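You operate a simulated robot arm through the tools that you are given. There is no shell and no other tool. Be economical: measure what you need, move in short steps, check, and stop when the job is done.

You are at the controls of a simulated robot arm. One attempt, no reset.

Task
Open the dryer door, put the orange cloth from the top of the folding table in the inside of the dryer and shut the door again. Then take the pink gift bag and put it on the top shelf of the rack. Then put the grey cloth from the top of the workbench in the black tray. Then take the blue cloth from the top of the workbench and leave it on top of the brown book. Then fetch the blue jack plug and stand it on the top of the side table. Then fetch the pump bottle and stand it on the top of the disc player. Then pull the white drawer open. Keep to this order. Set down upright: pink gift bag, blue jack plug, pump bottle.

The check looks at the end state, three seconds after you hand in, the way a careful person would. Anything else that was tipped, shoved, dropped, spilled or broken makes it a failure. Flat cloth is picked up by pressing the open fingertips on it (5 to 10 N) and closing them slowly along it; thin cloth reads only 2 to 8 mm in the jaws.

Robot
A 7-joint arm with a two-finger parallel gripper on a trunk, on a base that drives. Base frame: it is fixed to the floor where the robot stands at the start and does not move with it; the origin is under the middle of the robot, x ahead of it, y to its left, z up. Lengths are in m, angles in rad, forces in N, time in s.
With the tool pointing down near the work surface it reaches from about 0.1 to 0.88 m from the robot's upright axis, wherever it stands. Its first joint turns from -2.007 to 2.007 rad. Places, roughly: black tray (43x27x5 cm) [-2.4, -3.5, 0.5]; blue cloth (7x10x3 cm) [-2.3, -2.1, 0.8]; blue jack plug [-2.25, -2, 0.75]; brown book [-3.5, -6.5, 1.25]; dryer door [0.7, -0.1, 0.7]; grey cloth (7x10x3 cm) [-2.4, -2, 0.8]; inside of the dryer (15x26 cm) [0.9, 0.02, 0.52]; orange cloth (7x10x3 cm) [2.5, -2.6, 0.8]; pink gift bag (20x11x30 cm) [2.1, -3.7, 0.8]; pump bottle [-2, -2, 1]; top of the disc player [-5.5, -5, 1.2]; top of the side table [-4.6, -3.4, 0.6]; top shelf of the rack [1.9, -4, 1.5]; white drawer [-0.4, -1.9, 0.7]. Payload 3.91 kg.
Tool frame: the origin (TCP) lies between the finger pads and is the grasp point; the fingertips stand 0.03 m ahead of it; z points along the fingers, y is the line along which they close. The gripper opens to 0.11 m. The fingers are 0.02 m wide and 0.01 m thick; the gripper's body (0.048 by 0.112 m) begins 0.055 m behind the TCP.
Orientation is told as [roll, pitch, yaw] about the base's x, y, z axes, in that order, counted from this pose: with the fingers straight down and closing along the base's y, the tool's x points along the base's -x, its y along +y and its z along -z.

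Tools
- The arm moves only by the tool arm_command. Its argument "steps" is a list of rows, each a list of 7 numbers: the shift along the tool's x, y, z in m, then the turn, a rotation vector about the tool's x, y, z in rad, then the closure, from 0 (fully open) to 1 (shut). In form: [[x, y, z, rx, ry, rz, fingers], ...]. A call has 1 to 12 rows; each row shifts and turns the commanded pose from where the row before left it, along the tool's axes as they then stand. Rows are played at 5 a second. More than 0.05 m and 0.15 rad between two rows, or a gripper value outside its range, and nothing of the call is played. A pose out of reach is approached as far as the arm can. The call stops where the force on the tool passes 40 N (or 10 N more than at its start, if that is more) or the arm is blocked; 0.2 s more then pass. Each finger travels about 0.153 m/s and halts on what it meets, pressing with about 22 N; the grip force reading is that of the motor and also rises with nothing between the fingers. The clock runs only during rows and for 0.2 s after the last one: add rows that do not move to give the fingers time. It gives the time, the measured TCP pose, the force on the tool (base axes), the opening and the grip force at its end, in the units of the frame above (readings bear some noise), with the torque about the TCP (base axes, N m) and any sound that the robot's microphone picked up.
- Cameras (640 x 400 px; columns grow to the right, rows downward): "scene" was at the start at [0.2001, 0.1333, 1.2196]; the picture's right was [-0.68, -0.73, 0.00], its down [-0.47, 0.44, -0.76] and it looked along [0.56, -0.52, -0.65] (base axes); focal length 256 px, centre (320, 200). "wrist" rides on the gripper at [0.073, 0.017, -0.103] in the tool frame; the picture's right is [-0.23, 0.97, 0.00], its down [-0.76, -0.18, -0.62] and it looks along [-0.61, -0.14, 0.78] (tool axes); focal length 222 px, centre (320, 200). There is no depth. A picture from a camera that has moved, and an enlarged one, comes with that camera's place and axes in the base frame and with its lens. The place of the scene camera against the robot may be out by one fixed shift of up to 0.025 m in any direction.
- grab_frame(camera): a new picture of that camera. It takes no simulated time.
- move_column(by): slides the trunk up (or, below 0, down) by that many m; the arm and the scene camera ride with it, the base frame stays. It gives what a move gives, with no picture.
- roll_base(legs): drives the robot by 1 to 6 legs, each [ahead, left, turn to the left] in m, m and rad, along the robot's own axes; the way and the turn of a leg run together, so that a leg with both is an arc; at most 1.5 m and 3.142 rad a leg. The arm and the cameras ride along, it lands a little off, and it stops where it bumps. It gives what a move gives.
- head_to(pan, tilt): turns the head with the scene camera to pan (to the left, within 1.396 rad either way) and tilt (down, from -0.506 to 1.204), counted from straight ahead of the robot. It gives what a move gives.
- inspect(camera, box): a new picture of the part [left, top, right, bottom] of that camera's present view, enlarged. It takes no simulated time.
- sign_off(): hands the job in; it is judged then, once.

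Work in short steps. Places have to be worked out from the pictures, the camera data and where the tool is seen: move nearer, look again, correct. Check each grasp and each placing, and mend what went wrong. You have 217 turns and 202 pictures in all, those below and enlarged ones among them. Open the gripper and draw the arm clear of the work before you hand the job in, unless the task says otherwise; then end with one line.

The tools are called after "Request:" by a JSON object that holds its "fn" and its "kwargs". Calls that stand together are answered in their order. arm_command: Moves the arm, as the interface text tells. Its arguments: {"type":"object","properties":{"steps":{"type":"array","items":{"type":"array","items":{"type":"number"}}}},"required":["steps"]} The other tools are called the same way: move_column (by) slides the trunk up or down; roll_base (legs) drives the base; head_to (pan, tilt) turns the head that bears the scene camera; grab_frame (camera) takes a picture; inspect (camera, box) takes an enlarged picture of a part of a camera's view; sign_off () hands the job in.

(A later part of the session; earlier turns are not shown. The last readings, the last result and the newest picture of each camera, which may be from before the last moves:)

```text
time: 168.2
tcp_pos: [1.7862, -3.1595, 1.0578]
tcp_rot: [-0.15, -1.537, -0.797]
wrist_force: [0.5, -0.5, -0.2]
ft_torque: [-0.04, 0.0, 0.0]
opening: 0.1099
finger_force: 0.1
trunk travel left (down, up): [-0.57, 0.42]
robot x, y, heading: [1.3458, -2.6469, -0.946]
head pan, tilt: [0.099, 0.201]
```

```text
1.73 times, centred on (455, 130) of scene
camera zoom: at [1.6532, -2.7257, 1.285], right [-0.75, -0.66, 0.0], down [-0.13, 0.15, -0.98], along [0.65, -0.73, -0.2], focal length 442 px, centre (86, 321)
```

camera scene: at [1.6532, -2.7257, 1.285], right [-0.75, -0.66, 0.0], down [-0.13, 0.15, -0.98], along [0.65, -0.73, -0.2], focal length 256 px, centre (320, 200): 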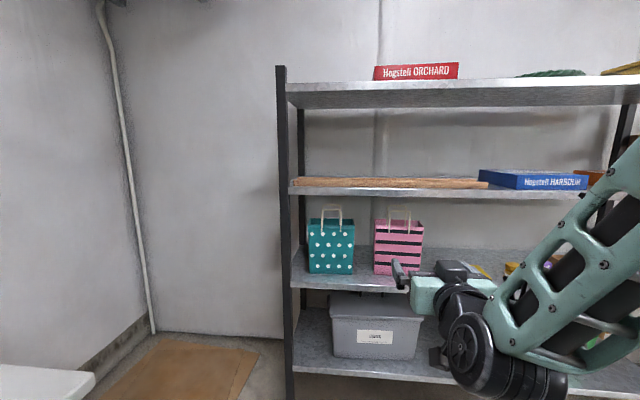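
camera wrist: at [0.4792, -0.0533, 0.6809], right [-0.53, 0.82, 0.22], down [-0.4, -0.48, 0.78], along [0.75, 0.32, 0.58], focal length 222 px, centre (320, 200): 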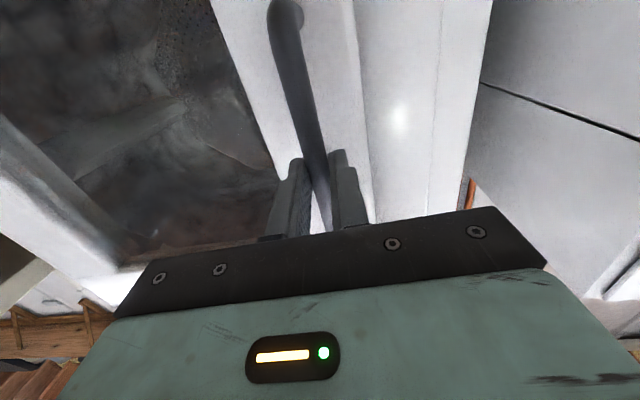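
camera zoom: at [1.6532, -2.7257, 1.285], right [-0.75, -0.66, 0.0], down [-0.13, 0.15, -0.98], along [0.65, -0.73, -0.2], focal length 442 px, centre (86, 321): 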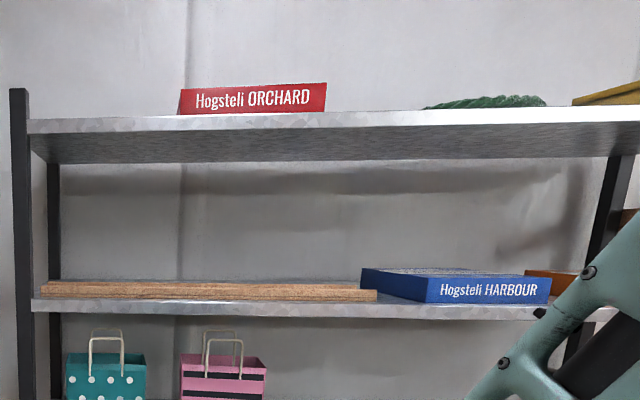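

The pink bag stands ~0.1 m in from the shelf edge with two wire handle loops; I plan to grip the front loop's legs horizontally just under its top bar. Move closer for a wrist view.

Request:
{"fn": "arm_command", "kwargs": {"steps": [[0.02, -0.04, 0, 0, 0, 0, 0], [0.02, -0.04, 0, 0, 0, 0, 0], [0, 0, 0.05, 0, -0.03, 0, 0], [0, 0, 0.05, 0, 0, 0, 0], [0, 0, 0.05, 0, 0, 0, 0], [0, 0, 0.05, 0, 0, 0, 0], [0, 0, 0, 0, 0, 0, 0]]}}

Request:
{"fn": "grab_frame", "kwargs": {"camera": "wrist"}}

Request:
{"fn": "grab_frame", "kwargs": {"camera": "scene"}}

```text
time: 169.8
tcp_pos: [1.8498, -3.3744, 1.0197]
tcp_rot: [-1.034, -1.566, 0.087]
wrist_force: [0.1, 0.8, -0.2]
ft_torque: [0.02, 0.02, 0.0]
opening: 0.1099
finger_force: 0.0
out of reach, approached as far as the arm can: row 2
trunk travel left (down, up): [-0.57, 0.42]
robot x, y, heading: [1.3461, -2.6464, -0.946]
head pan, tilt: [0.099, 0.201]
```

```text
142 pictures are left
camera wrist: at [1.8025, -3.2825, 0.9467], right [0.79, 0.57, 0.22], down [-0.5, 0.4, 0.76], along [0.35, -0.72, 0.61], focal length 222 px, centre (320, 200)
```

wrist: 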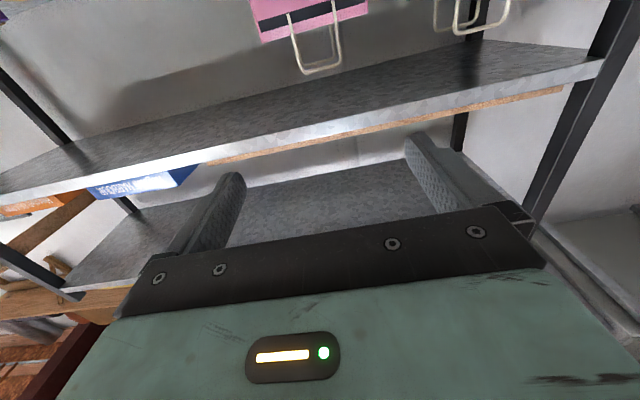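

```text
141 pictures are left
camera scene: at [1.6532, -2.7256, 1.2851], right [-0.75, -0.66, 0.0], down [-0.13, 0.15, -0.98], along [0.65, -0.73, -0.2], focal length 256 px, centre (320, 200)
```

scene: 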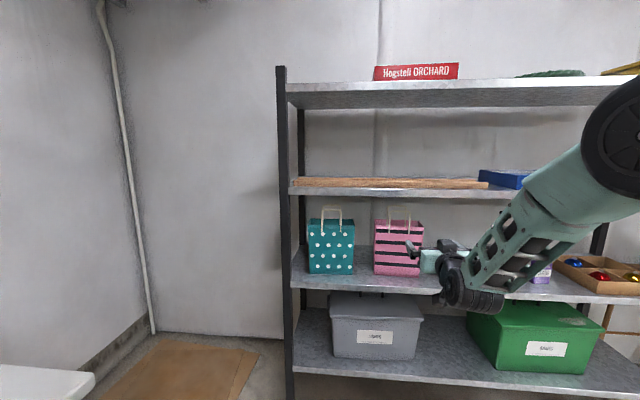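

Front loop's top bar ≈ (2.078, −3.687, 1.017), centred laterally with the gripper. Lower to z≈0.996 and drive 0.25 m forward, then check.

Request:
{"fn": "arm_command", "kwargs": {"steps": [[0.023, 0.004, 0, 0, 0, 0, 0], [0, 0, 0, 0, 0, 0, 0]]}}

Request:
{"fn": "roll_base", "kwargs": {"legs": [[0.25, 0, 0]]}}

Request:
{"fn": "grab_frame", "kwargs": {"camera": "wrist"}}

Request:
{"fn": "inspect", "kwargs": {"camera": "scene", "box": [260, 140, 500, 330]}}

```text
time: 170.4
tcp_pos: [1.8539, -3.3724, 0.9955]
tcp_rot: [-1.105, -1.565, 0.161]
wrist_force: [0.9, 0.0, -0.3]
ft_torque: [0.05, 0.03, 0.02]
opening: 0.1102
finger_force: 0.1
trunk travel left (down, up): [-0.57, 0.42]
robot x, y, heading: [1.3455, -2.6492, -0.947]
head pan, tilt: [0.099, 0.201]
```

```text
time: 172.2
tcp_pos: [1.9978, -3.577, 0.9948]
tcp_rot: [-1.065, -1.566, 0.117]
wrist_force: [0.3, 0.0, 0.1]
ft_torque: [0.0, -0.02, 0.0]
opening: 0.1099
finger_force: 0.1
trunk travel left (down, up): [-0.57, 0.42]
robot x, y, heading: [1.4936, -2.8489, -0.95]
head pan, tilt: [0.099, 0.201]
```

```text
140 pictures are left
camera wrist: at [1.9503, -3.4845, 0.9233], right [0.79, 0.57, 0.22], down [-0.5, 0.4, 0.76], along [0.34, -0.72, 0.61], focal length 222 px, centre (320, 200)
```

wrist: 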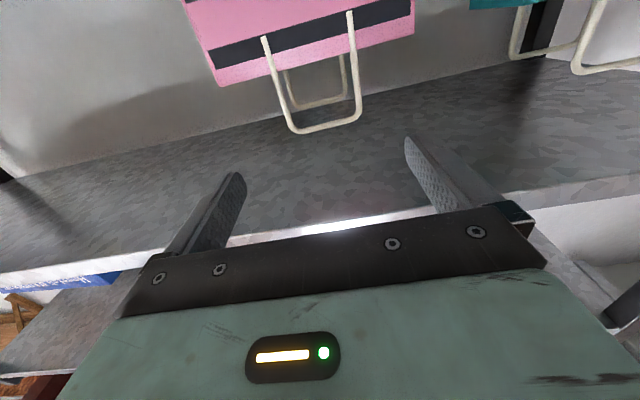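

```text
2.11 times, centred on (380, 235) of scene
camera zoom: at [1.7994, -2.9296, 1.2851], right [-0.75, -0.66, 0.0], down [-0.13, 0.15, -0.98], along [0.65, -0.74, -0.2], focal length 538 px, centre (194, 126)
```

zoom: 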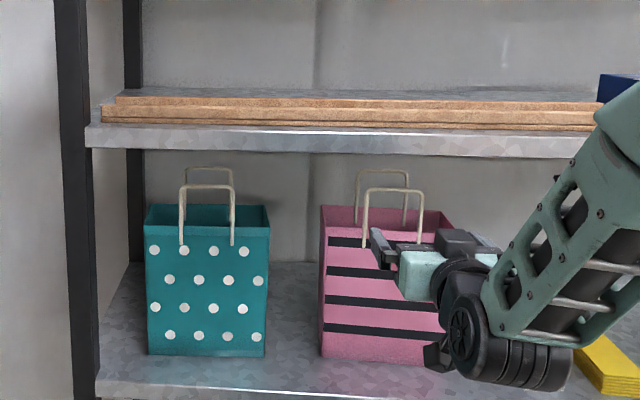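

Refined: loop bar ≈ (2.102, −3.722, 1.025). Raise 1 cm and advance the last 0.175 m (base 0.12, arm the rest).

Request:
{"fn": "arm_command", "kwargs": {"steps": [[-0.009, 0, 0, 0, 0, 0, 0], [0, 0, 0, 0, 0, 0, 0]]}}

Request:
{"fn": "roll_base", "kwargs": {"legs": [[0.12, 0, 0]]}}

Request:
{"fn": "grab_frame", "kwargs": {"camera": "wrist"}}

```text
time: 172.8
tcp_pos: [1.9973, -3.5763, 1.003]
tcp_rot: [-1.004, -1.565, 0.054]
wrist_force: [-0.4, 0.4, -1.0]
ft_torque: [0.0, -0.02, 0.01]
opening: 0.1102
finger_force: 0.1
trunk travel left (down, up): [-0.57, 0.42]
robot x, y, heading: [1.4932, -2.8549, -0.948]
head pan, tilt: [0.099, 0.201]
```

```text
time: 174.0
tcp_pos: [2.0671, -3.6773, 1.003]
tcp_rot: [-1.042, -1.564, 0.092]
wrist_force: [0.0, 0.0, 0.0]
ft_torque: [0.0, 0.02, -0.02]
opening: 0.1101
finger_force: 0.1
trunk travel left (down, up): [-0.57, 0.42]
robot x, y, heading: [1.5671, -2.9485, -0.954]
head pan, tilt: [0.099, 0.201]
```

```text
138 pictures are left
camera wrist: at [2.0198, -3.5834, 0.9322], right [0.79, 0.57, 0.22], down [-0.5, 0.4, 0.76], along [0.34, -0.72, 0.61], focal length 222 px, centre (320, 200)
```

wrist: 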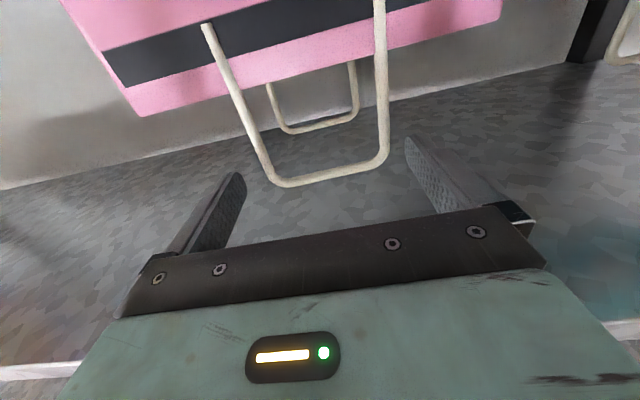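

Request:
{"fn": "arm_command", "kwargs": {"steps": [[0, 0, 0.02, 0, 0, 0, 0], [0, 0, 0.02, 0, 0, 0, 0], [0, 0, 0.018, 0, 0, 0, 0], [0, 0, 0, 0, 0, 0, 0]]}}

Request:
{"fn": "grab_frame", "kwargs": {"camera": "wrist"}}

Request:
{"fn": "inspect", "kwargs": {"camera": "scene", "box": [300, 140, 500, 290]}}

```text
time: 175.0
tcp_pos: [2.1004, -3.723, 1.0047]
tcp_rot: [-1.029, -1.567, 0.078]
wrist_force: [0.3, 0.0, -0.3]
ft_torque: [0.01, 0.03, 0.05]
opening: 0.11
finger_force: 0.1
trunk travel left (down, up): [-0.57, 0.42]
robot x, y, heading: [1.5639, -2.9496, -0.945]
head pan, tilt: [0.099, 0.201]
```

```text
137 pictures are left
camera wrist: at [2.0533, -3.6301, 0.9323], right [0.79, 0.57, 0.22], down [-0.5, 0.4, 0.76], along [0.34, -0.72, 0.61], focal length 222 px, centre (320, 200)
```

wrist: 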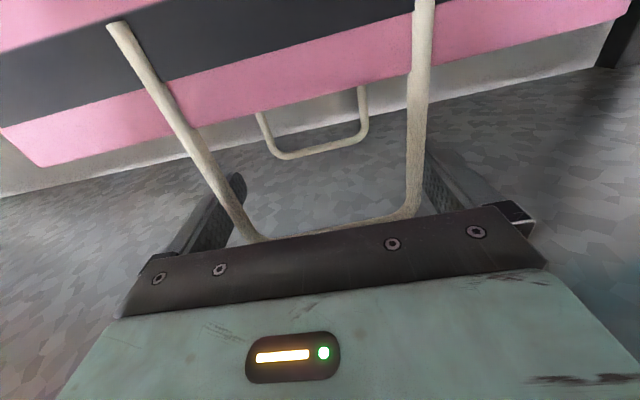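

```text
2.67 times, centred on (400, 215) of scene
camera zoom: at [1.8696, -3.0282, 1.2851], right [-0.75, -0.66, 0.0], down [-0.13, 0.15, -0.98], along [0.65, -0.74, -0.2], focal length 682 px, centre (107, 160)
```

zoom: 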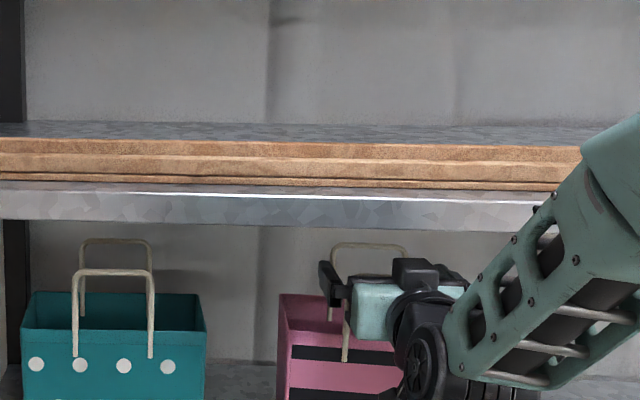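

The loop is between the fingers. Close gently.

Request:
{"fn": "arm_command", "kwargs": {"steps": [[0, 0, 0, 0, 0, 0, 0.1], [0, 0, 0, 0, 0, 0, 0.2], [0, 0, 0, 0, 0, 0, 0.3], [0, 0, 0, 0, 0, 0, 0.4], [0, 0, 0, 0, 0, 0, 0.6], [0, 0, 0, 0, 0, 0, 1], [0, 0, 0, 0, 0, 0, 1]]}}

Request:
{"fn": "grab_frame", "kwargs": {"camera": "wrist"}}

```text
time: 176.6
tcp_pos: [2.0997, -3.7234, 1.005]
tcp_rot: [-1.028, -1.565, 0.078]
wrist_force: [0.2, -0.1, -0.7]
ft_torque: [-0.06, 0.03, 0.0]
opening: 0.0864
finger_force: 21.1
trunk travel left (down, up): [-0.57, 0.42]
robot x, y, heading: [1.5579, -2.9453, -0.946]
head pan, tilt: [0.099, 0.201]
```

```text
135 pictures are left
camera wrist: at [2.0533, -3.6299, 0.9324], right [0.79, 0.57, 0.22], down [-0.5, 0.4, 0.76], along [0.34, -0.72, 0.61], focal length 222 px, centre (320, 200)
```

wrist: 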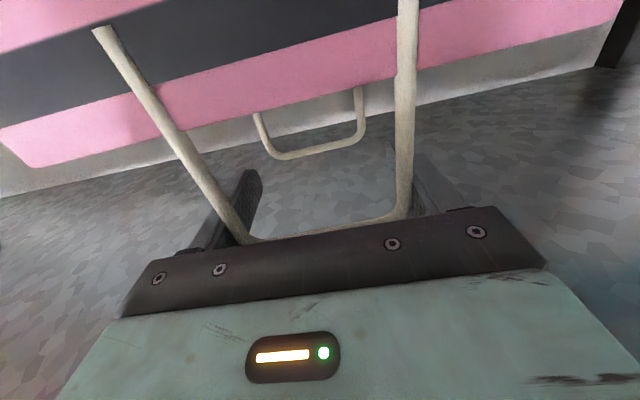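

Loop gripped (86 mm). Lift 2.5 cm and watch the weight.

Request:
{"fn": "arm_command", "kwargs": {"steps": [[-0.01, 0, 0, 0, 0, 0, 1], [-0.01, 0, 0, 0, 0, 0, 1], [-0.008, 0, 0, 0, 0, 0, 1], [0, 0, 0, 0, 0, 0, 1], [0, 0, 0, 0, 0, 0, 1]]}}

Request:
{"fn": "grab_frame", "kwargs": {"camera": "wrist"}}

Request:
{"fn": "inspect", "kwargs": {"camera": "scene", "box": [300, 160, 500, 310]}}

```text
time: 177.8
tcp_pos: [2.0997, -3.7234, 1.032]
tcp_rot: [-1.058, -1.566, 0.108]
wrist_force: [0.0, 0.7, -1.0]
ft_torque: [0.03, -0.01, 0.0]
opening: 0.086
finger_force: 21.5
trunk travel left (down, up): [-0.57, 0.42]
robot x, y, heading: [1.5644, -2.9466, -0.946]
head pan, tilt: [0.099, 0.201]
```

```text
134 pictures are left
camera wrist: at [2.0538, -3.6303, 0.9604], right [0.79, 0.57, 0.22], down [-0.5, 0.4, 0.76], along [0.34, -0.72, 0.61], focal length 222 px, centre (320, 200)
```

wrist: 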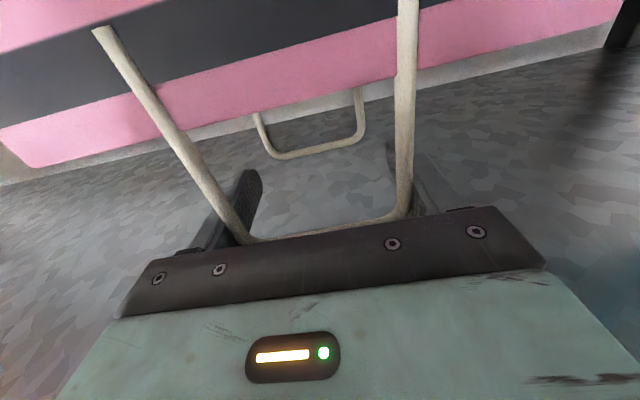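

```text
2.67 times, centred on (400, 235) of scene
camera zoom: at [1.8696, -3.0283, 1.2851], right [-0.75, -0.66, 0.0], down [-0.13, 0.15, -0.98], along [0.65, -0.74, -0.2], focal length 682 px, centre (107, 107)
```

zoom: 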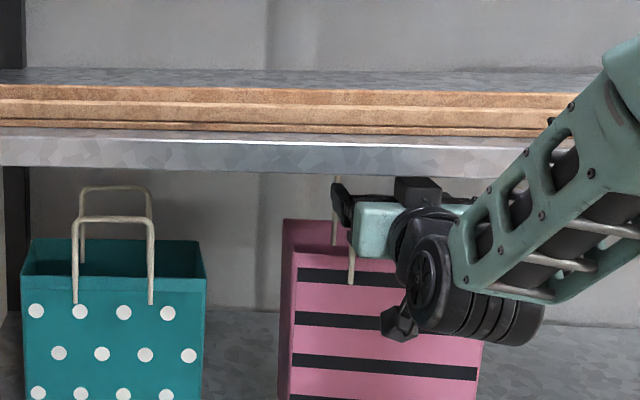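

Bag lifted level and light. Back straight out 0.45 m.

Request:
{"fn": "roll_base", "kwargs": {"legs": [[-0.45, 0, 0]]}}

Request:
{"fn": "grab_frame", "kwargs": {"camera": "scene"}}

```text
time: 180.5
tcp_pos: [1.8384, -3.3563, 1.0313]
tcp_rot: [-1.036, -1.564, 0.083]
wrist_force: [0.1, -0.7, -0.5]
ft_torque: [0.01, -0.01, 0.01]
opening: 0.086
finger_force: 21.9
trunk travel left (down, up): [-0.57, 0.42]
robot x, y, heading: [1.3014, -2.5834, -0.946]
head pan, tilt: [0.099, 0.201]
```

```text
132 pictures are left
camera scene: at [1.6071, -2.6616, 1.2851], right [-0.75, -0.66, 0.0], down [-0.13, 0.15, -0.98], along [0.65, -0.74, -0.2], focal length 256 px, centre (320, 200)
```

scene: 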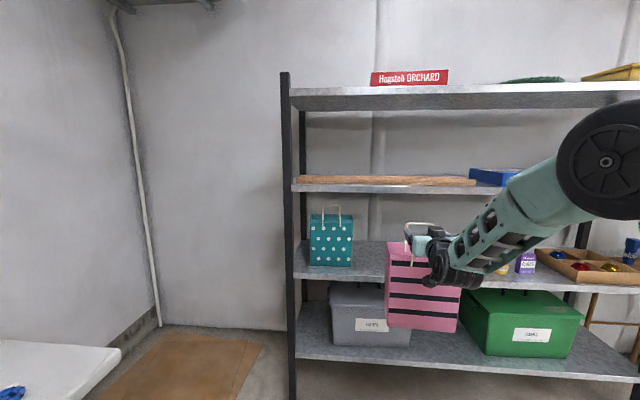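

Bag clear of the rack. Raise the trunk fully and look at the top shelf.

Request:
{"fn": "move_column", "kwargs": {"by": 0.42}}

Request:
{"fn": "arm_command", "kwargs": {"steps": [[-0.045, 0, -0.02, 0, 0, 0, 1], [-0.045, 0, -0.02, 0, 0, 0, 1], [-0.045, 0, -0.02, 0, 0, 0, 1], [-0.045, 0, -0.02, 0, 0, 0, 1], [-0.045, 0, 0, 0, 0, 0, 1], [-0.045, 0, 0, 0, 0, 0, 1], [-0.045, 0, 0, 0, 0, 0, 1], [-0.045, 0, 0, 0, 0, 0, 1], [-0.03, 0, 0, 0, 0, 0, 1], [0, 0, 0, 0, 0, 0, 1]]}}

Request:
{"fn": "grab_frame", "kwargs": {"camera": "scene"}}

```text
refused: 0.42 is not a number from -0.4 to 0.4
```

```text
time: 182.7
tcp_pos: [1.7941, -3.2909, 1.4235]
tcp_rot: [-1.049, -1.566, 0.099]
wrist_force: [-1.3, 0.1, -1.9]
ft_torque: [0.03, 0.02, 0.0]
opening: 0.0859
finger_force: 21.6
trunk travel left (down, up): [-0.57, 0.42]
robot x, y, heading: [1.2981, -2.5826, -0.954]
head pan, tilt: [0.099, 0.201]
```

```text
131 pictures are left
camera scene: at [1.6071, -2.6616, 1.2851], right [-0.75, -0.66, 0.0], down [-0.13, 0.15, -0.98], along [0.65, -0.74, -0.2], focal length 256 px, centre (320, 200)
```

scene: 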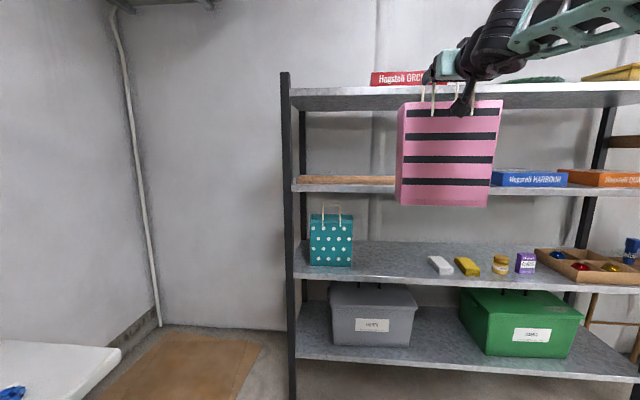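

Arm raised fine and the bag hangs upright. Trunk up 0.4.

Request:
{"fn": "move_column", "kwargs": {"by": 0.4}}

Request:
{"fn": "grab_frame", "kwargs": {"camera": "scene"}}

```text
time: 186.6
tcp_pos: [1.7947, -3.2903, 1.8229]
tcp_rot: [-1.029, -1.565, 0.08]
wrist_force: [0.1, 0.1, -0.8]
ft_torque: [0.02, 0.02, -0.02]
opening: 0.0861
finger_force: 22.0
trunk travel left (down, up): [-0.97, 0.02]
robot x, y, heading: [1.3016, -2.5822, -0.948]
head pan, tilt: [0.099, 0.201]
```

```text
130 pictures are left
camera scene: at [1.6071, -2.6617, 1.685], right [-0.75, -0.66, 0.0], down [-0.13, 0.15, -0.98], along [0.65, -0.74, -0.2], focal length 256 px, centre (320, 200)
```

scene: 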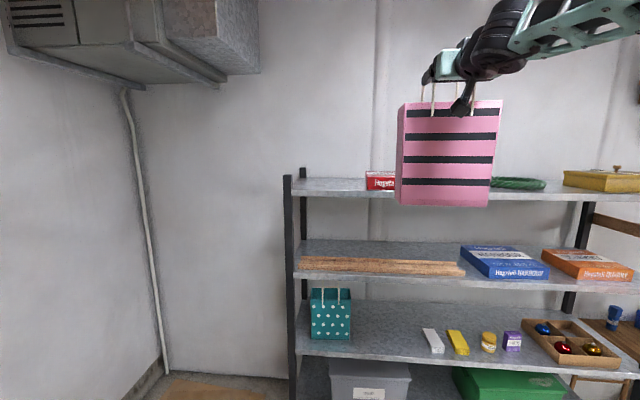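

Shelf top ≈1.49, front edge n≈−4.10; bag bottom ≈1.55. The free spot left of the red box is ~0.29 m to the left; I shift with arm 0.12 and base 0.165, then look.

Request:
{"fn": "arm_command", "kwargs": {"steps": [[0, 0.04, 0, 0, 0, 0, 1], [0, 0.04, 0, 0, 0, 0, 1], [0, 0.04, 0, 0, 0, 0, 1], [0, 0, 0, 0, 0, 0, 1]]}}

Request:
{"fn": "roll_base", "kwargs": {"legs": [[0, 0.165, 0], [0.2, 0, 0]]}}

Request:
{"fn": "grab_frame", "kwargs": {"camera": "scene"}}

Request:
{"fn": "grab_frame", "kwargs": {"camera": "wrist"}}

```text
time: 187.6
tcp_pos: [1.8929, -3.2189, 1.8229]
tcp_rot: [-1.103, -1.566, 0.153]
wrist_force: [0.1, -0.1, -1.1]
ft_torque: [0.05, -0.02, -0.03]
opening: 0.0859
finger_force: 22.1
trunk travel left (down, up): [-0.97, 0.02]
robot x, y, heading: [1.3021, -2.5818, -0.953]
head pan, tilt: [0.099, 0.201]
```

```text
time: 190.2
tcp_pos: [2.1424, -3.2914, 1.8238]
tcp_rot: [-1.069, -1.567, 0.115]
wrist_force: [0.6, 0.5, -0.5]
ft_torque: [0.04, 0.02, -0.02]
opening: 0.0861
finger_force: 22.3
trunk travel left (down, up): [-0.97, 0.02]
robot x, y, heading: [1.5474, -2.6514, -0.956]
head pan, tilt: [0.099, 0.201]
```

```text
129 pictures are left
camera scene: at [1.8569, -2.7321, 1.6851], right [-0.75, -0.66, 0.0], down [-0.13, 0.15, -0.98], along [0.65, -0.74, -0.2], focal length 256 px, centre (320, 200)
```

scene: 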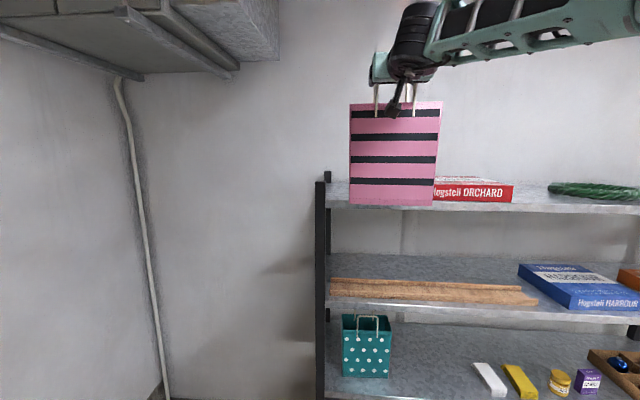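

```text
128 pictures are left
camera wrist: at [2.0939, -3.1983, 1.7508], right [0.79, 0.56, 0.22], down [-0.5, 0.41, 0.76], along [0.34, -0.72, 0.61], focal length 222 px, centre (320, 200)
```

wrist: 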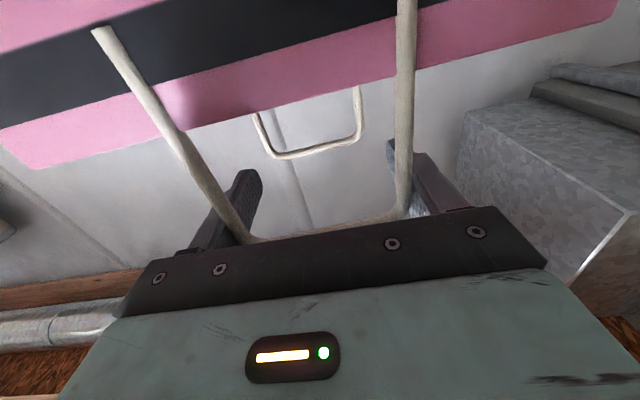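

Bag spans r 0.064–0.261; post edge ≈ −0.01, red box from ≈0.30 and 0.18 m behind the front edge. I shift 1.5 cm left and drive 0.26 m forward.

Request:
{"fn": "arm_command", "kwargs": {"steps": [[0, 0.015, 0, 0, 0, 0, 1], [0, 0, 0, 0, 0, 0, 1]]}}

Request:
{"fn": "roll_base", "kwargs": {"legs": [[0.13, 0, 0]]}}

Request:
{"fn": "roll_base", "kwargs": {"legs": [[0.13, 0, 0]]}}

Request:
{"fn": "grab_frame", "kwargs": {"camera": "scene"}}

```text
time: 190.8
tcp_pos: [2.1534, -3.2843, 1.8216]
tcp_rot: [-0.984, -1.565, 0.03]
wrist_force: [-0.4, 0.3, -0.6]
ft_torque: [0.03, 0.02, 0.0]
opening: 0.0858
finger_force: 22.1
trunk travel left (down, up): [-0.97, 0.02]
robot x, y, heading: [1.5497, -2.6505, -0.955]
head pan, tilt: [0.099, 0.201]
```

```text
time: 192.1
tcp_pos: [2.228, -3.3877, 1.8221]
tcp_rot: [-1.04, -1.565, 0.09]
wrist_force: [0.2, -0.3, -0.3]
ft_torque: [0.06, 0.01, 0.0]
opening: 0.0861
finger_force: 22.2
trunk travel left (down, up): [-0.97, 0.02]
robot x, y, heading: [1.624, -2.759, -0.952]
head pan, tilt: [0.099, 0.201]
```

```text
time: 193.4
tcp_pos: [2.3041, -3.4963, 1.8225]
tcp_rot: [-1.009, -1.567, 0.054]
wrist_force: [0.0, -0.1, 0.4]
ft_torque: [0.03, 0.05, 0.03]
opening: 0.086
finger_force: 21.8
trunk travel left (down, up): [-0.97, 0.02]
robot x, y, heading: [1.7027, -2.8615, -0.955]
head pan, tilt: [0.099, 0.201]
```

```text
127 pictures are left
camera scene: at [2.0087, -2.9454, 1.6851], right [-0.75, -0.66, 0.0], down [-0.13, 0.15, -0.98], along [0.64, -0.74, -0.2], focal length 256 px, centre (320, 200)
```

scene: 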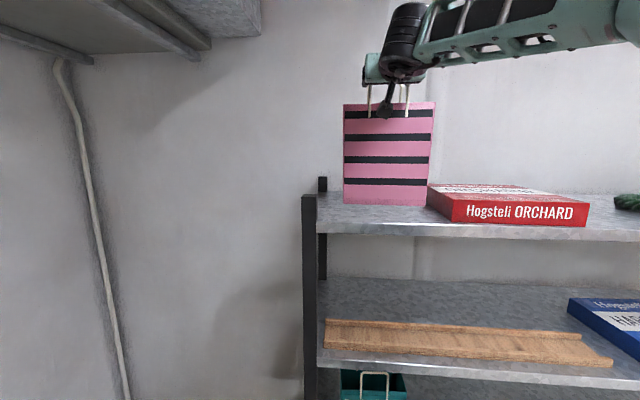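

Bag is over the free spot with clearance both sides. Lower slowly.

Request:
{"fn": "arm_command", "kwargs": {"steps": [[0.012, 0, 0, 0, 0, 0, 1], [0.012, 0, 0, 0, 0, 0, 1], [0.01, 0, 0, 0, 0, 0, 1], [0, 0, 0, 0, 0, 0, 1]]}}

Request:
{"fn": "inspect", "kwargs": {"camera": "scene", "box": [300, 80, 480, 250]}}

```text
time: 194.4
tcp_pos: [2.3058, -3.4973, 1.7886]
tcp_rot: [-1.022, -1.565, 0.07]
wrist_force: [-0.5, -0.8, -1.2]
ft_torque: [0.0, 0.0, 0.01]
opening: 0.0859
finger_force: 21.2
trunk travel left (down, up): [-0.97, 0.02]
robot x, y, heading: [1.7005, -2.866, -0.956]
head pan, tilt: [0.099, 0.201]
```

```text
2.35 times, centred on (390, 165) of scene
camera zoom: at [2.0088, -2.9457, 1.6851], right [-0.75, -0.66, 0.0], down [-0.13, 0.15, -0.98], along [0.64, -0.74, -0.2], focal length 601 px, centre (155, 282)
```

zoom: 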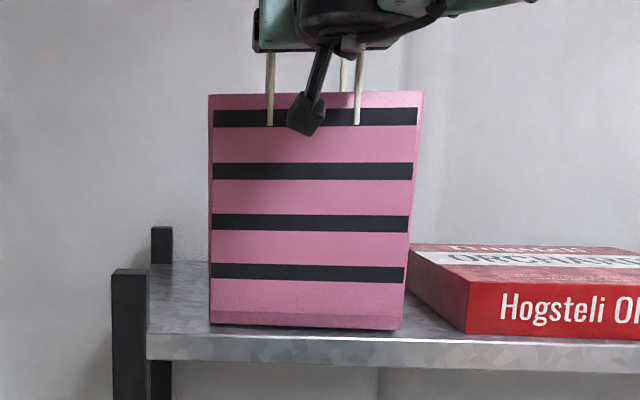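

Bag bottom is close to the shelf but near the front edge; I move it 4 cm deeper, then lower until contact.

Request:
{"fn": "arm_command", "kwargs": {"steps": [[-0.004, 0, 0.02, 0, 0, 0, 1], [0, 0, 0.02, 0, 0, 0, 1], [0, 0, 0.01, 0, 0, 0, 1], [0.006, 0, 0, 0, 0, 0, 1], [0.005, 0, 0, 0, 0, 0, 1], [0.004, 0, 0, 0, 0, 0, 1], [0, 0, 0, 0, 0, 0, 1]]}}

Request:
{"fn": "inspect", "kwargs": {"camera": "scene", "box": [300, 80, 480, 250]}}

```text
time: 196.0
tcp_pos: [2.331, -3.5369, 1.7799]
tcp_rot: [-1.894, -1.565, 0.941]
wrist_force: [0.8, 0.6, 24.1]
ft_torque: [0.52, 0.27, 0.07]
opening: 0.0868
finger_force: 21.7
trunk travel left (down, up): [-0.97, 0.02]
robot x, y, heading: [1.7051, -2.8672, -0.952]
head pan, tilt: [0.099, 0.201]
```

```text
2.35 times, centred on (390, 165) of scene
camera zoom: at [2.0079, -2.9445, 1.6855], right [-0.75, -0.66, 0.0], down [-0.13, 0.15, -0.98], along [0.64, -0.74, -0.2], focal length 601 px, centre (155, 282)
```

zoom: 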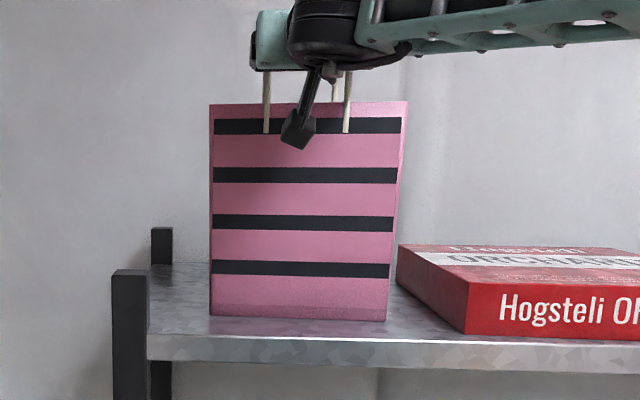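

Contact (24 N). Ease off a little, open, and verify.

Request:
{"fn": "arm_command", "kwargs": {"steps": [[-0.003, 0, 0, 0, 0, 0, 1], [0, 0, 0, 0, 0, 0, 0.15], [0, 0, 0, 0, 0, 0, 0.05], [0, 0, 0, 0, 0, 0, 0], [0, 0, 0, 0, 0, 0, 0]]}}

Request:
{"fn": "grab_frame", "kwargs": {"camera": "wrist"}}

```text
time: 197.2
tcp_pos: [2.3319, -3.5379, 1.7793]
tcp_rot: [-0.935, -1.565, -0.021]
wrist_force: [0.0, 0.3, 0.1]
ft_torque: [0.02, -0.02, -0.02]
opening: 0.1099
finger_force: 0.0
trunk travel left (down, up): [-0.97, 0.02]
robot x, y, heading: [1.7035, -2.8643, -0.953]
head pan, tilt: [0.099, 0.201]
```

```text
124 pictures are left
camera wrist: at [2.286, -3.4449, 1.7075], right [0.8, 0.56, 0.22], down [-0.5, 0.41, 0.76], along [0.34, -0.72, 0.6], focal length 222 px, centre (320, 200)
```

wrist: 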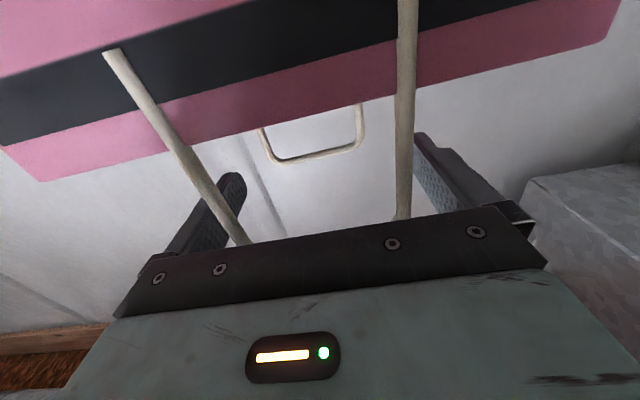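

Request:
{"fn": "arm_command", "kwargs": {"steps": [[0.005, 0, 0, 0, 0, 0, 0], [0, 0, -0.02, 0, 0, 0, 0], [0, 0, -0.02, 0, 0, 0, 0], [0, 0, -0.03, 0, 0, 0, 0], [0, 0, -0.03, 0, 0, 0, 0], [0, 0, 0, 0, 0, 0, 0]]}}

Request:
{"fn": "grab_frame", "kwargs": {"camera": "scene"}}

Request:
{"fn": "grab_frame", "kwargs": {"camera": "wrist"}}

```text
time: 198.6
tcp_pos: [2.2746, -3.4551, 1.7757]
tcp_rot: [-1.055, -1.565, 0.101]
wrist_force: [-0.2, 0.6, 0.3]
ft_torque: [0.0, 0.0, 0.0]
opening: 0.11
finger_force: 0.0
trunk travel left (down, up): [-0.97, 0.02]
robot x, y, heading: [1.7051, -2.8618, -0.956]
head pan, tilt: [0.099, 0.201]
```

```text
123 pictures are left
camera scene: at [2.0085, -2.9453, 1.6852], right [-0.75, -0.66, 0.0], down [-0.13, 0.15, -0.98], along [0.64, -0.74, -0.2], focal length 256 px, centre (320, 200)
```

scene: 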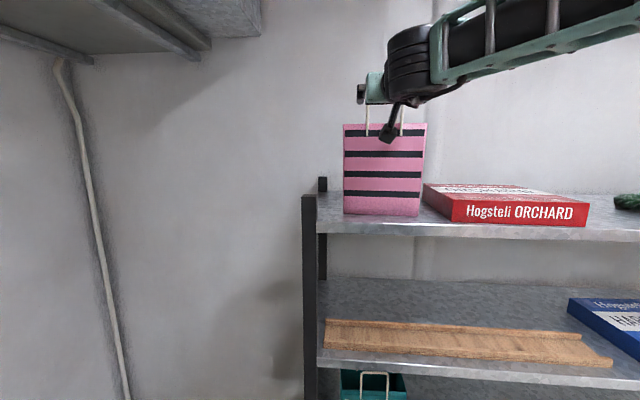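

```text
122 pictures are left
camera wrist: at [2.2277, -3.3621, 1.7036], right [0.8, 0.56, 0.22], down [-0.5, 0.41, 0.76], along [0.34, -0.72, 0.61], focal length 222 px, centre (320, 200)
```

wrist: 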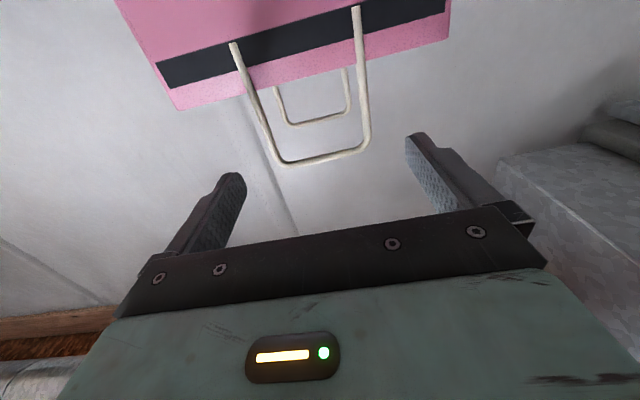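

Bag stands upright on the top shelf, gripper free. Back away, lower and fold the tool downward for travel.

Request:
{"fn": "roll_base", "kwargs": {"legs": [[-0.6, -0.1, 0]]}}

Request:
{"fn": "inspect", "kwargs": {"camera": "scene", "box": [270, 60, 480, 260]}}

Request:
{"fn": "arm_command", "kwargs": {"steps": [[0.045, 0, -0.015, 0, 0, 0, 0], [0.045, 0, -0.015, 0, 0, 0, 0], [0.045, 0, 0, 0, 0, 0, 0], [0.045, 0, 0, 0, 0, 0, 0], [0.045, 0, 0, 0, 0, 0, 0], [0.045, 0, 0, 0, 0, 0, 0], [0.045, 0, 0, 0, 0, 0, 0], [0.045, 0, 0, 0, 0, 0, 0], [0, 0, 0, 0, 0, 0, 0]]}}

Request:
{"fn": "move_column", "kwargs": {"by": -0.35}}

```text
time: 202.0
tcp_pos: [1.849, -3.0287, 1.7763]
tcp_rot: [-0.98, -1.565, 0.027]
wrist_force: [0.5, -1.1, 0.2]
ft_torque: [-0.04, 0.02, 0.01]
opening: 0.1101
finger_force: 0.1
trunk travel left (down, up): [-0.97, 0.02]
robot x, y, heading: [1.276, -2.4392, -0.949]
head pan, tilt: [0.099, 0.201]
```

```text
2.00 times, centred on (375, 160) of scene
camera zoom: at [1.5811, -2.5188, 1.6851], right [-0.75, -0.66, 0.0], down [-0.13, 0.15, -0.98], along [0.65, -0.74, -0.2], focal length 511 px, centre (210, 280)
```

zoom: 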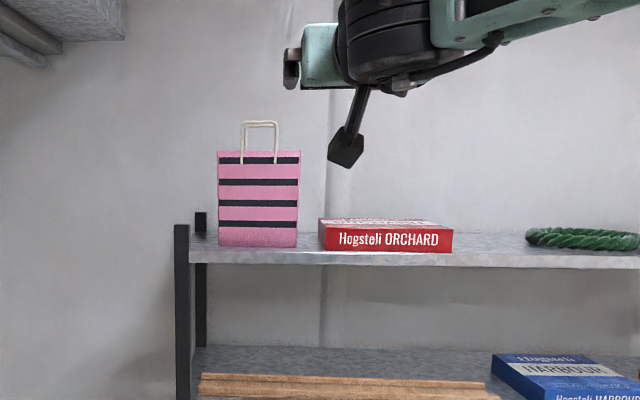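

```text
time: 204.0
tcp_pos: [1.8286, -3.003, 1.4147]
tcp_rot: [-1.022, -1.564, 0.07]
wrist_force: [-0.1, -0.6, -1.6]
ft_torque: [-0.01, -0.04, -0.05]
opening: 0.1097
finger_force: 0.0
trunk travel left (down, up): [-0.97, 0.02]
robot x, y, heading: [1.2704, -2.4381, -0.952]
head pan, tilt: [0.099, 0.201]
```

```text
time: 207.4
tcp_pos: [1.8292, -3.0032, 1.0638]
tcp_rot: [-0.991, -1.566, 0.038]
wrist_force: [0.5, -0.5, -0.5]
ft_torque: [0.02, 0.05, 0.04]
opening: 0.1103
finger_force: 0.1
trunk travel left (down, up): [-0.62, 0.37]
robot x, y, heading: [1.2707, -2.4378, -0.946]
head pan, tilt: [0.099, 0.201]
```

Bag upright, all fine there. Pitch the tool down again and turn toward the workbench in the west.

Request:
{"fn": "arm_command", "kwargs": {"steps": [[0, 0, 0, 0, 0.143, 0, 0], [0, 0, 0, 0, 0.143, 0, 0], [0, 0, 0, 0, 0.143, 0, 0], [0, 0, 0, 0, 0.143, 0, 0], [0, 0, 0, 0, 0.143, 0, 0], [0, 0, 0, 0, 0.143, 0, 0], [0, 0, 0, 0, 0.143, 0, 0], [0, 0, 0, 0, 0.143, 0, 0], [0, 0, 0, 0, 0.143, 0, 0], [0, 0, 0, 0, 0.143, 0, 0], [0, 0, 0, 0, 0.137, 0, 0], [0.04, 0, 0, 0, 0, 0, 0]]}}

Request:
{"fn": "arm_command", "kwargs": {"steps": [[0.05, 0, 0, 0, 0, 0, 0], [0.05, 0, 0, 0, 0, 0, 0], [0.05, 0, 0, 0, 0, 0, 0], [0.05, 0, 0, 0, 0, 0, 0], [0.05, 0, 0, 0, 0, 0, 0], [0.05, 0, 0, 0, 0, 0, 0], [0, 0, 0, 0, 0, 0, 0]]}}

Request:
{"fn": "roll_base", "kwargs": {"legs": [[0, 0, -2.2]]}}

Request:
{"fn": "head_to", "kwargs": {"pan": 0.0, "tilt": 0.25}}

Request:
{"fn": "grab_frame", "kwargs": {"camera": "scene"}}

```text
time: 210.0
tcp_pos: [1.8053, -2.9699, 1.0645]
tcp_rot: [-0.005, 0.004, -0.952]
wrist_force: [0.5, 0.3, -0.1]
ft_torque: [0.02, 0.0, -0.02]
opening: 0.1098
finger_force: 0.0
trunk travel left (down, up): [-0.62, 0.37]
robot x, y, heading: [1.2737, -2.439, -0.953]
head pan, tilt: [0.099, 0.201]
```

```text
time: 211.6
tcp_pos: [1.6309, -2.7266, 1.0616]
tcp_rot: [-0.005, -0.002, -0.953]
wrist_force: [0.5, -0.6, 0.1]
ft_torque: [-0.03, 0.01, 0.03]
opening: 0.1097
finger_force: 0.1
trunk travel left (down, up): [-0.62, 0.37]
robot x, y, heading: [1.2766, -2.4385, -0.948]
head pan, tilt: [0.099, 0.201]
```

```text
time: 217.3
tcp_pos: [0.8284, -2.5434, 1.0626]
tcp_rot: [-0.006, -0.003, 3.103]
wrist_force: [0.5, -0.4, 0.5]
ft_torque: [0.01, -0.03, 0.03]
opening: 0.11
finger_force: 0.0
trunk travel left (down, up): [-0.62, 0.37]
robot x, y, heading: [1.2752, -2.4401, 3.096]
head pan, tilt: [0.099, 0.201]
```

```text
time: 218.0
tcp_pos: [0.8292, -2.5443, 1.0614]
tcp_rot: [-0.005, -0.001, 3.1]
wrist_force: [-0.2, 0.2, 0.8]
ft_torque: [-0.03, -0.02, 0.0]
opening: 0.1099
finger_force: 0.0
trunk travel left (down, up): [-0.62, 0.37]
robot x, y, heading: [1.2751, -2.4397, 3.101]
head pan, tilt: [0.0, 0.25]
```

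```text
120 pictures are left
camera scene: at [1.0269, -2.6473, 1.3305], right [0.04, 1.0, 0.0], down [0.25, -0.01, -0.97], along [-0.97, 0.04, -0.25], focal length 256 px, centre (320, 200)
```

scene: 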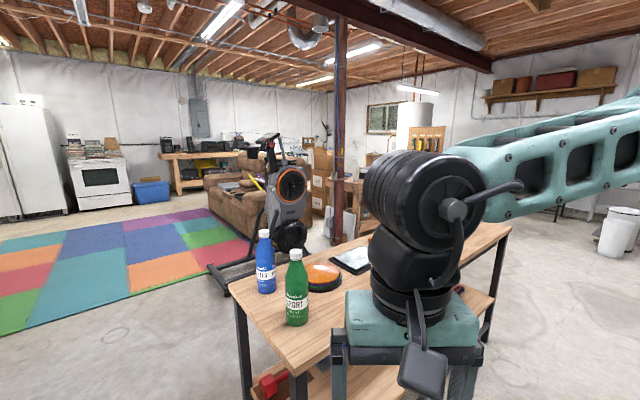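

A table with bottles and shoes stands right ahead. I survey the surroundings to plan the route.

Request:
{"fn": "head_to", "kwargs": {"pan": -0.7, "tilt": 0.35}}

Request:
{"fn": "grab_frame", "kwargs": {"camera": "scene"}}

Request:
{"fn": "head_to", "kwargs": {"pan": 0.4, "tilt": 0.5}}

Request:
{"fn": "grab_frame", "kwargs": {"camera": "scene"}}

```text
time: 219.1
tcp_pos: [0.8284, -2.5449, 1.0631]
tcp_rot: [-0.006, -0.002, 3.1]
wrist_force: [-0.2, 0.3, 0.1]
ft_torque: [0.04, 0.03, -0.01]
opening: 0.11
finger_force: 0.1
trunk travel left (down, up): [-0.62, 0.37]
robot x, y, heading: [1.2746, -2.4359, 3.1]
head pan, tilt: [-0.7, 0.351]
```

```text
119 pictures are left
camera scene: at [1.0514, -2.5883, 1.3211], right [0.67, 0.74, 0.0], down [0.25, -0.23, -0.94], along [-0.69, 0.63, -0.34], focal length 256 px, centre (320, 200)
```

scene: 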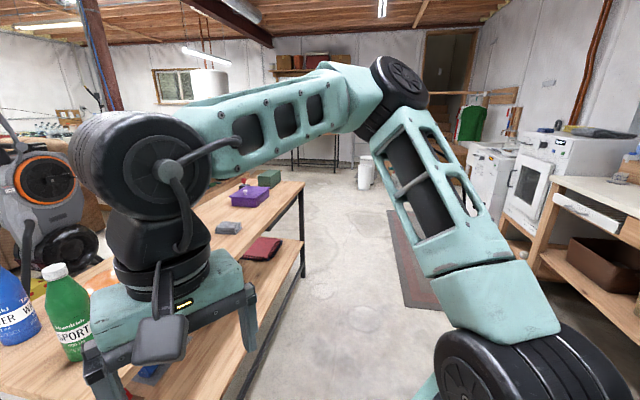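

```text
time: 220.4
tcp_pos: [0.8274, -2.5437, 1.0632]
tcp_rot: [-0.007, -0.002, 3.101]
wrist_force: [0.9, -0.4, 0.0]
ft_torque: [0.03, 0.01, -0.01]
opening: 0.1099
finger_force: 0.0
trunk travel left (down, up): [-0.62, 0.37]
robot x, y, heading: [1.2751, -2.435, 3.105]
head pan, tilt: [0.4, 0.499]
```

```text
118 pictures are left
camera scene: at [1.0351, -2.683, 1.3074], right [-0.35, 0.94, 0.0], down [0.45, 0.17, -0.88], along [-0.82, -0.31, -0.48], focal length 256 px, centre (320, 200)
```

scene: 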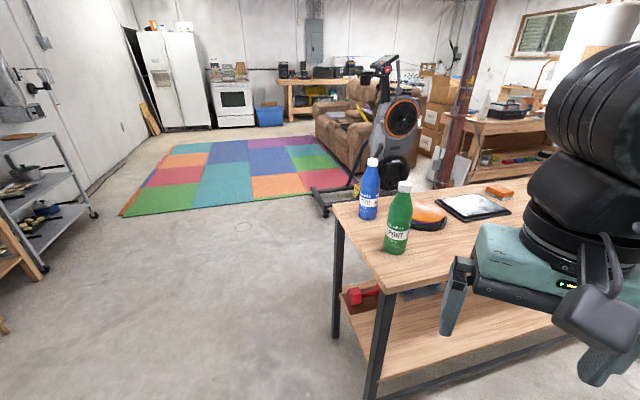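

The near table runs from (0.59, −2.69) to (−0.22, −1.58); workbench lies beyond it to the west. I go south around it, keeping clear of the bottles, and look again.

Request:
{"fn": "roll_base", "kwargs": {"legs": [[0, 1.15, 0], [1.0, 0, 0]]}}

Request:
{"fn": "head_to", "kwargs": {"pan": -0.3, "tilt": 0.25}}

Request:
{"fn": "grab_frame", "kwargs": {"camera": "scene"}}

```text
time: 231.0
tcp_pos: [-0.2286, -3.6391, 1.0632]
tcp_rot: [-0.003, -0.002, 3.095]
wrist_force: [0.4, 0.7, -1.1]
ft_torque: [0.02, 0.01, 0.01]
opening: 0.11
finger_force: 0.0
trunk travel left (down, up): [-0.62, 0.37]
robot x, y, heading: [0.2184, -3.5361, 3.092]
head pan, tilt: [0.4, 0.499]
```

```text
time: 232.1
tcp_pos: [-0.2299, -3.639, 1.0636]
tcp_rot: [-0.005, -0.002, 3.096]
wrist_force: [-0.4, -1.2, 0.0]
ft_torque: [0.01, 0.01, 0.01]
opening: 0.1098
finger_force: 0.1
trunk travel left (down, up): [-0.62, 0.37]
robot x, y, heading: [0.2187, -3.5371, 3.094]
head pan, tilt: [-0.3, 0.25]
```

```text
117 pictures are left
camera scene: at [-0.0259, -3.7157, 1.3305], right [0.34, 0.94, 0.0], down [0.23, -0.08, -0.97], along [-0.91, 0.33, -0.25], focal length 256 px, centre (320, 200)
```

scene: 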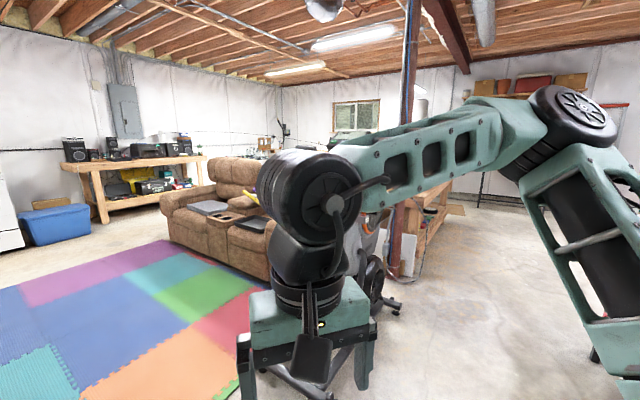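

Request:
{"fn": "head_to", "kwargs": {"pan": -1.1, "tilt": 0.4}}

Request:
{"fn": "grab_frame", "kwargs": {"camera": "scene"}}

Request:
{"fn": "grab_frame", "kwargs": {"camera": "wrist"}}

```text
time: 233.2
tcp_pos: [-0.2278, -3.6386, 1.0631]
tcp_rot: [-0.006, -0.002, 3.095]
wrist_force: [-0.6, 0.7, 1.5]
ft_torque: [0.01, 0.02, 0.0]
opening: 0.1097
finger_force: 0.0
trunk travel left (down, up): [-0.62, 0.37]
robot x, y, heading: [0.2184, -3.5365, 3.092]
head pan, tilt: [-1.1, 0.4]
```

```text
116 pictures are left
camera scene: at [0.0237, -3.663, 1.3166], right [0.91, 0.41, 0.0], down [0.16, -0.35, -0.92], along [-0.38, 0.84, -0.39], focal length 256 px, centre (320, 200)
```

scene: 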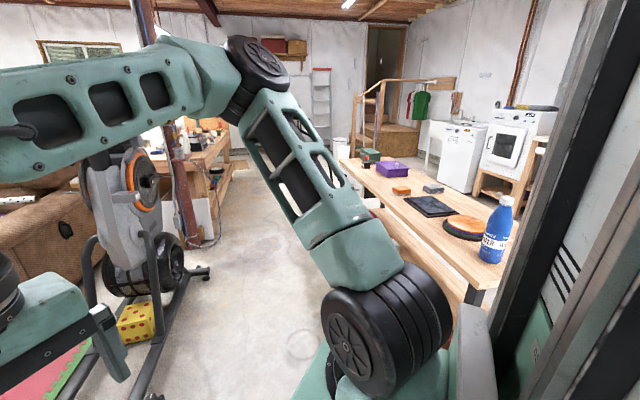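

```text
115 pictures are left
camera wrist: at [-0.1584, -3.6604, 1.1666], right [-0.27, -0.96, 0.0], down [-0.75, 0.21, 0.62], along [-0.6, 0.17, -0.78], focal length 222 px, centre (320, 200)
```

wrist: 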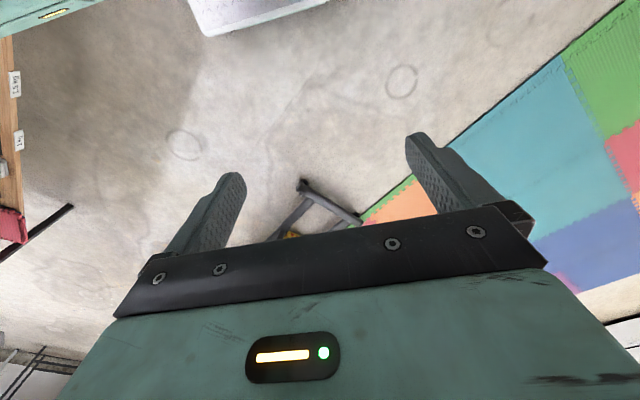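

The corridor between the bike and the near table is clear (~1.2 m). I turn to face the workbench side and strafe right up the corridor in stages.

Request:
{"fn": "roll_base", "kwargs": {"legs": [[0, 0, 0.65], [0.06, -1.3, 0]]}}

Request:
{"fn": "head_to", "kwargs": {"pan": -0.6, "tilt": 0.45}}

Request:
{"fn": "grab_frame", "kwargs": {"camera": "scene"}}

```text
time: 241.5
tcp_pos: [-0.8594, -2.8714, 1.0638]
tcp_rot: [-0.005, -0.001, -2.528]
wrist_force: [-0.3, -0.5, 0.5]
ft_torque: [0.0, -0.02, -0.01]
opening: 0.1101
finger_force: 0.2
trunk travel left (down, up): [-0.62, 0.37]
robot x, y, heading: [-0.5689, -2.5198, -2.525]
head pan, tilt: [-1.1, 0.4]
```

```text
time: 242.4
tcp_pos: [-0.8589, -2.8713, 1.0634]
tcp_rot: [-0.005, -0.001, -2.528]
wrist_force: [0.1, -0.7, -0.1]
ft_torque: [-0.04, -0.01, -0.02]
opening: 0.11
finger_force: 0.0
trunk travel left (down, up): [-0.62, 0.37]
robot x, y, heading: [-0.5663, -2.5137, -2.531]
head pan, tilt: [-0.6, 0.45]
```

```text
114 pictures are left
camera scene: at [-0.6629, -2.7801, 1.3119], right [-0.01, 1.0, 0.0], down [0.44, 0.01, -0.9], along [-0.9, -0.01, -0.44], focal length 256 px, centre (320, 200)
```

scene: 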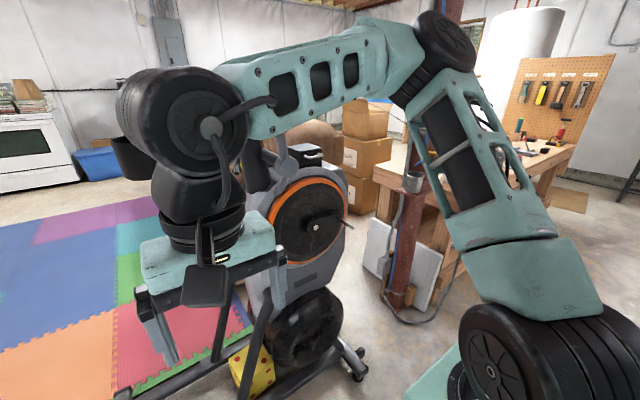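

Request:
{"fn": "roll_base", "kwargs": {"legs": [[0, -1.3, 0]]}}

Request:
{"fn": "head_to", "kwargs": {"pan": 0.25, "tilt": 0.45}}

Request:
{"fn": "grab_frame", "kwargs": {"camera": "scene"}}

```text
time: 249.0
tcp_pos: [-1.6084, -1.7979, 1.0639]
tcp_rot: [-0.004, -0.002, -2.54]
wrist_force: [0.3, 0.8, -0.4]
ft_torque: [-0.04, 0.01, 0.01]
opening: 0.11
finger_force: 0.1
trunk travel left (down, up): [-0.62, 0.37]
robot x, y, heading: [-1.3134, -1.4443, -2.539]
head pan, tilt: [-0.6, 0.45]
```

```text
time: 250.1
tcp_pos: [-1.6077, -1.7967, 1.0625]
tcp_rot: [-0.006, -0.001, -2.542]
wrist_force: [0.3, -0.2, -0.8]
ft_torque: [0.02, 0.03, 0.0]
opening: 0.1099
finger_force: 0.1
trunk travel left (down, up): [-0.62, 0.37]
robot x, y, heading: [-1.3122, -1.445, -2.54]
head pan, tilt: [0.25, 0.45]
```

```text
113 pictures are left
camera scene: at [-1.3794, -1.7767, 1.3119], right [-0.75, 0.66, 0.0], down [0.29, 0.33, -0.9], along [-0.59, -0.68, -0.44], focal length 256 px, centre (320, 200)
```

scene: 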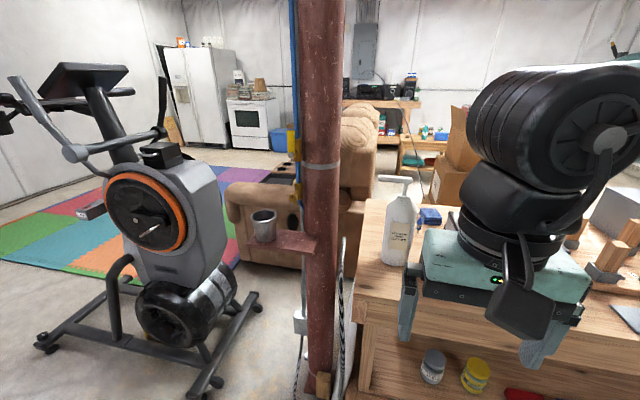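

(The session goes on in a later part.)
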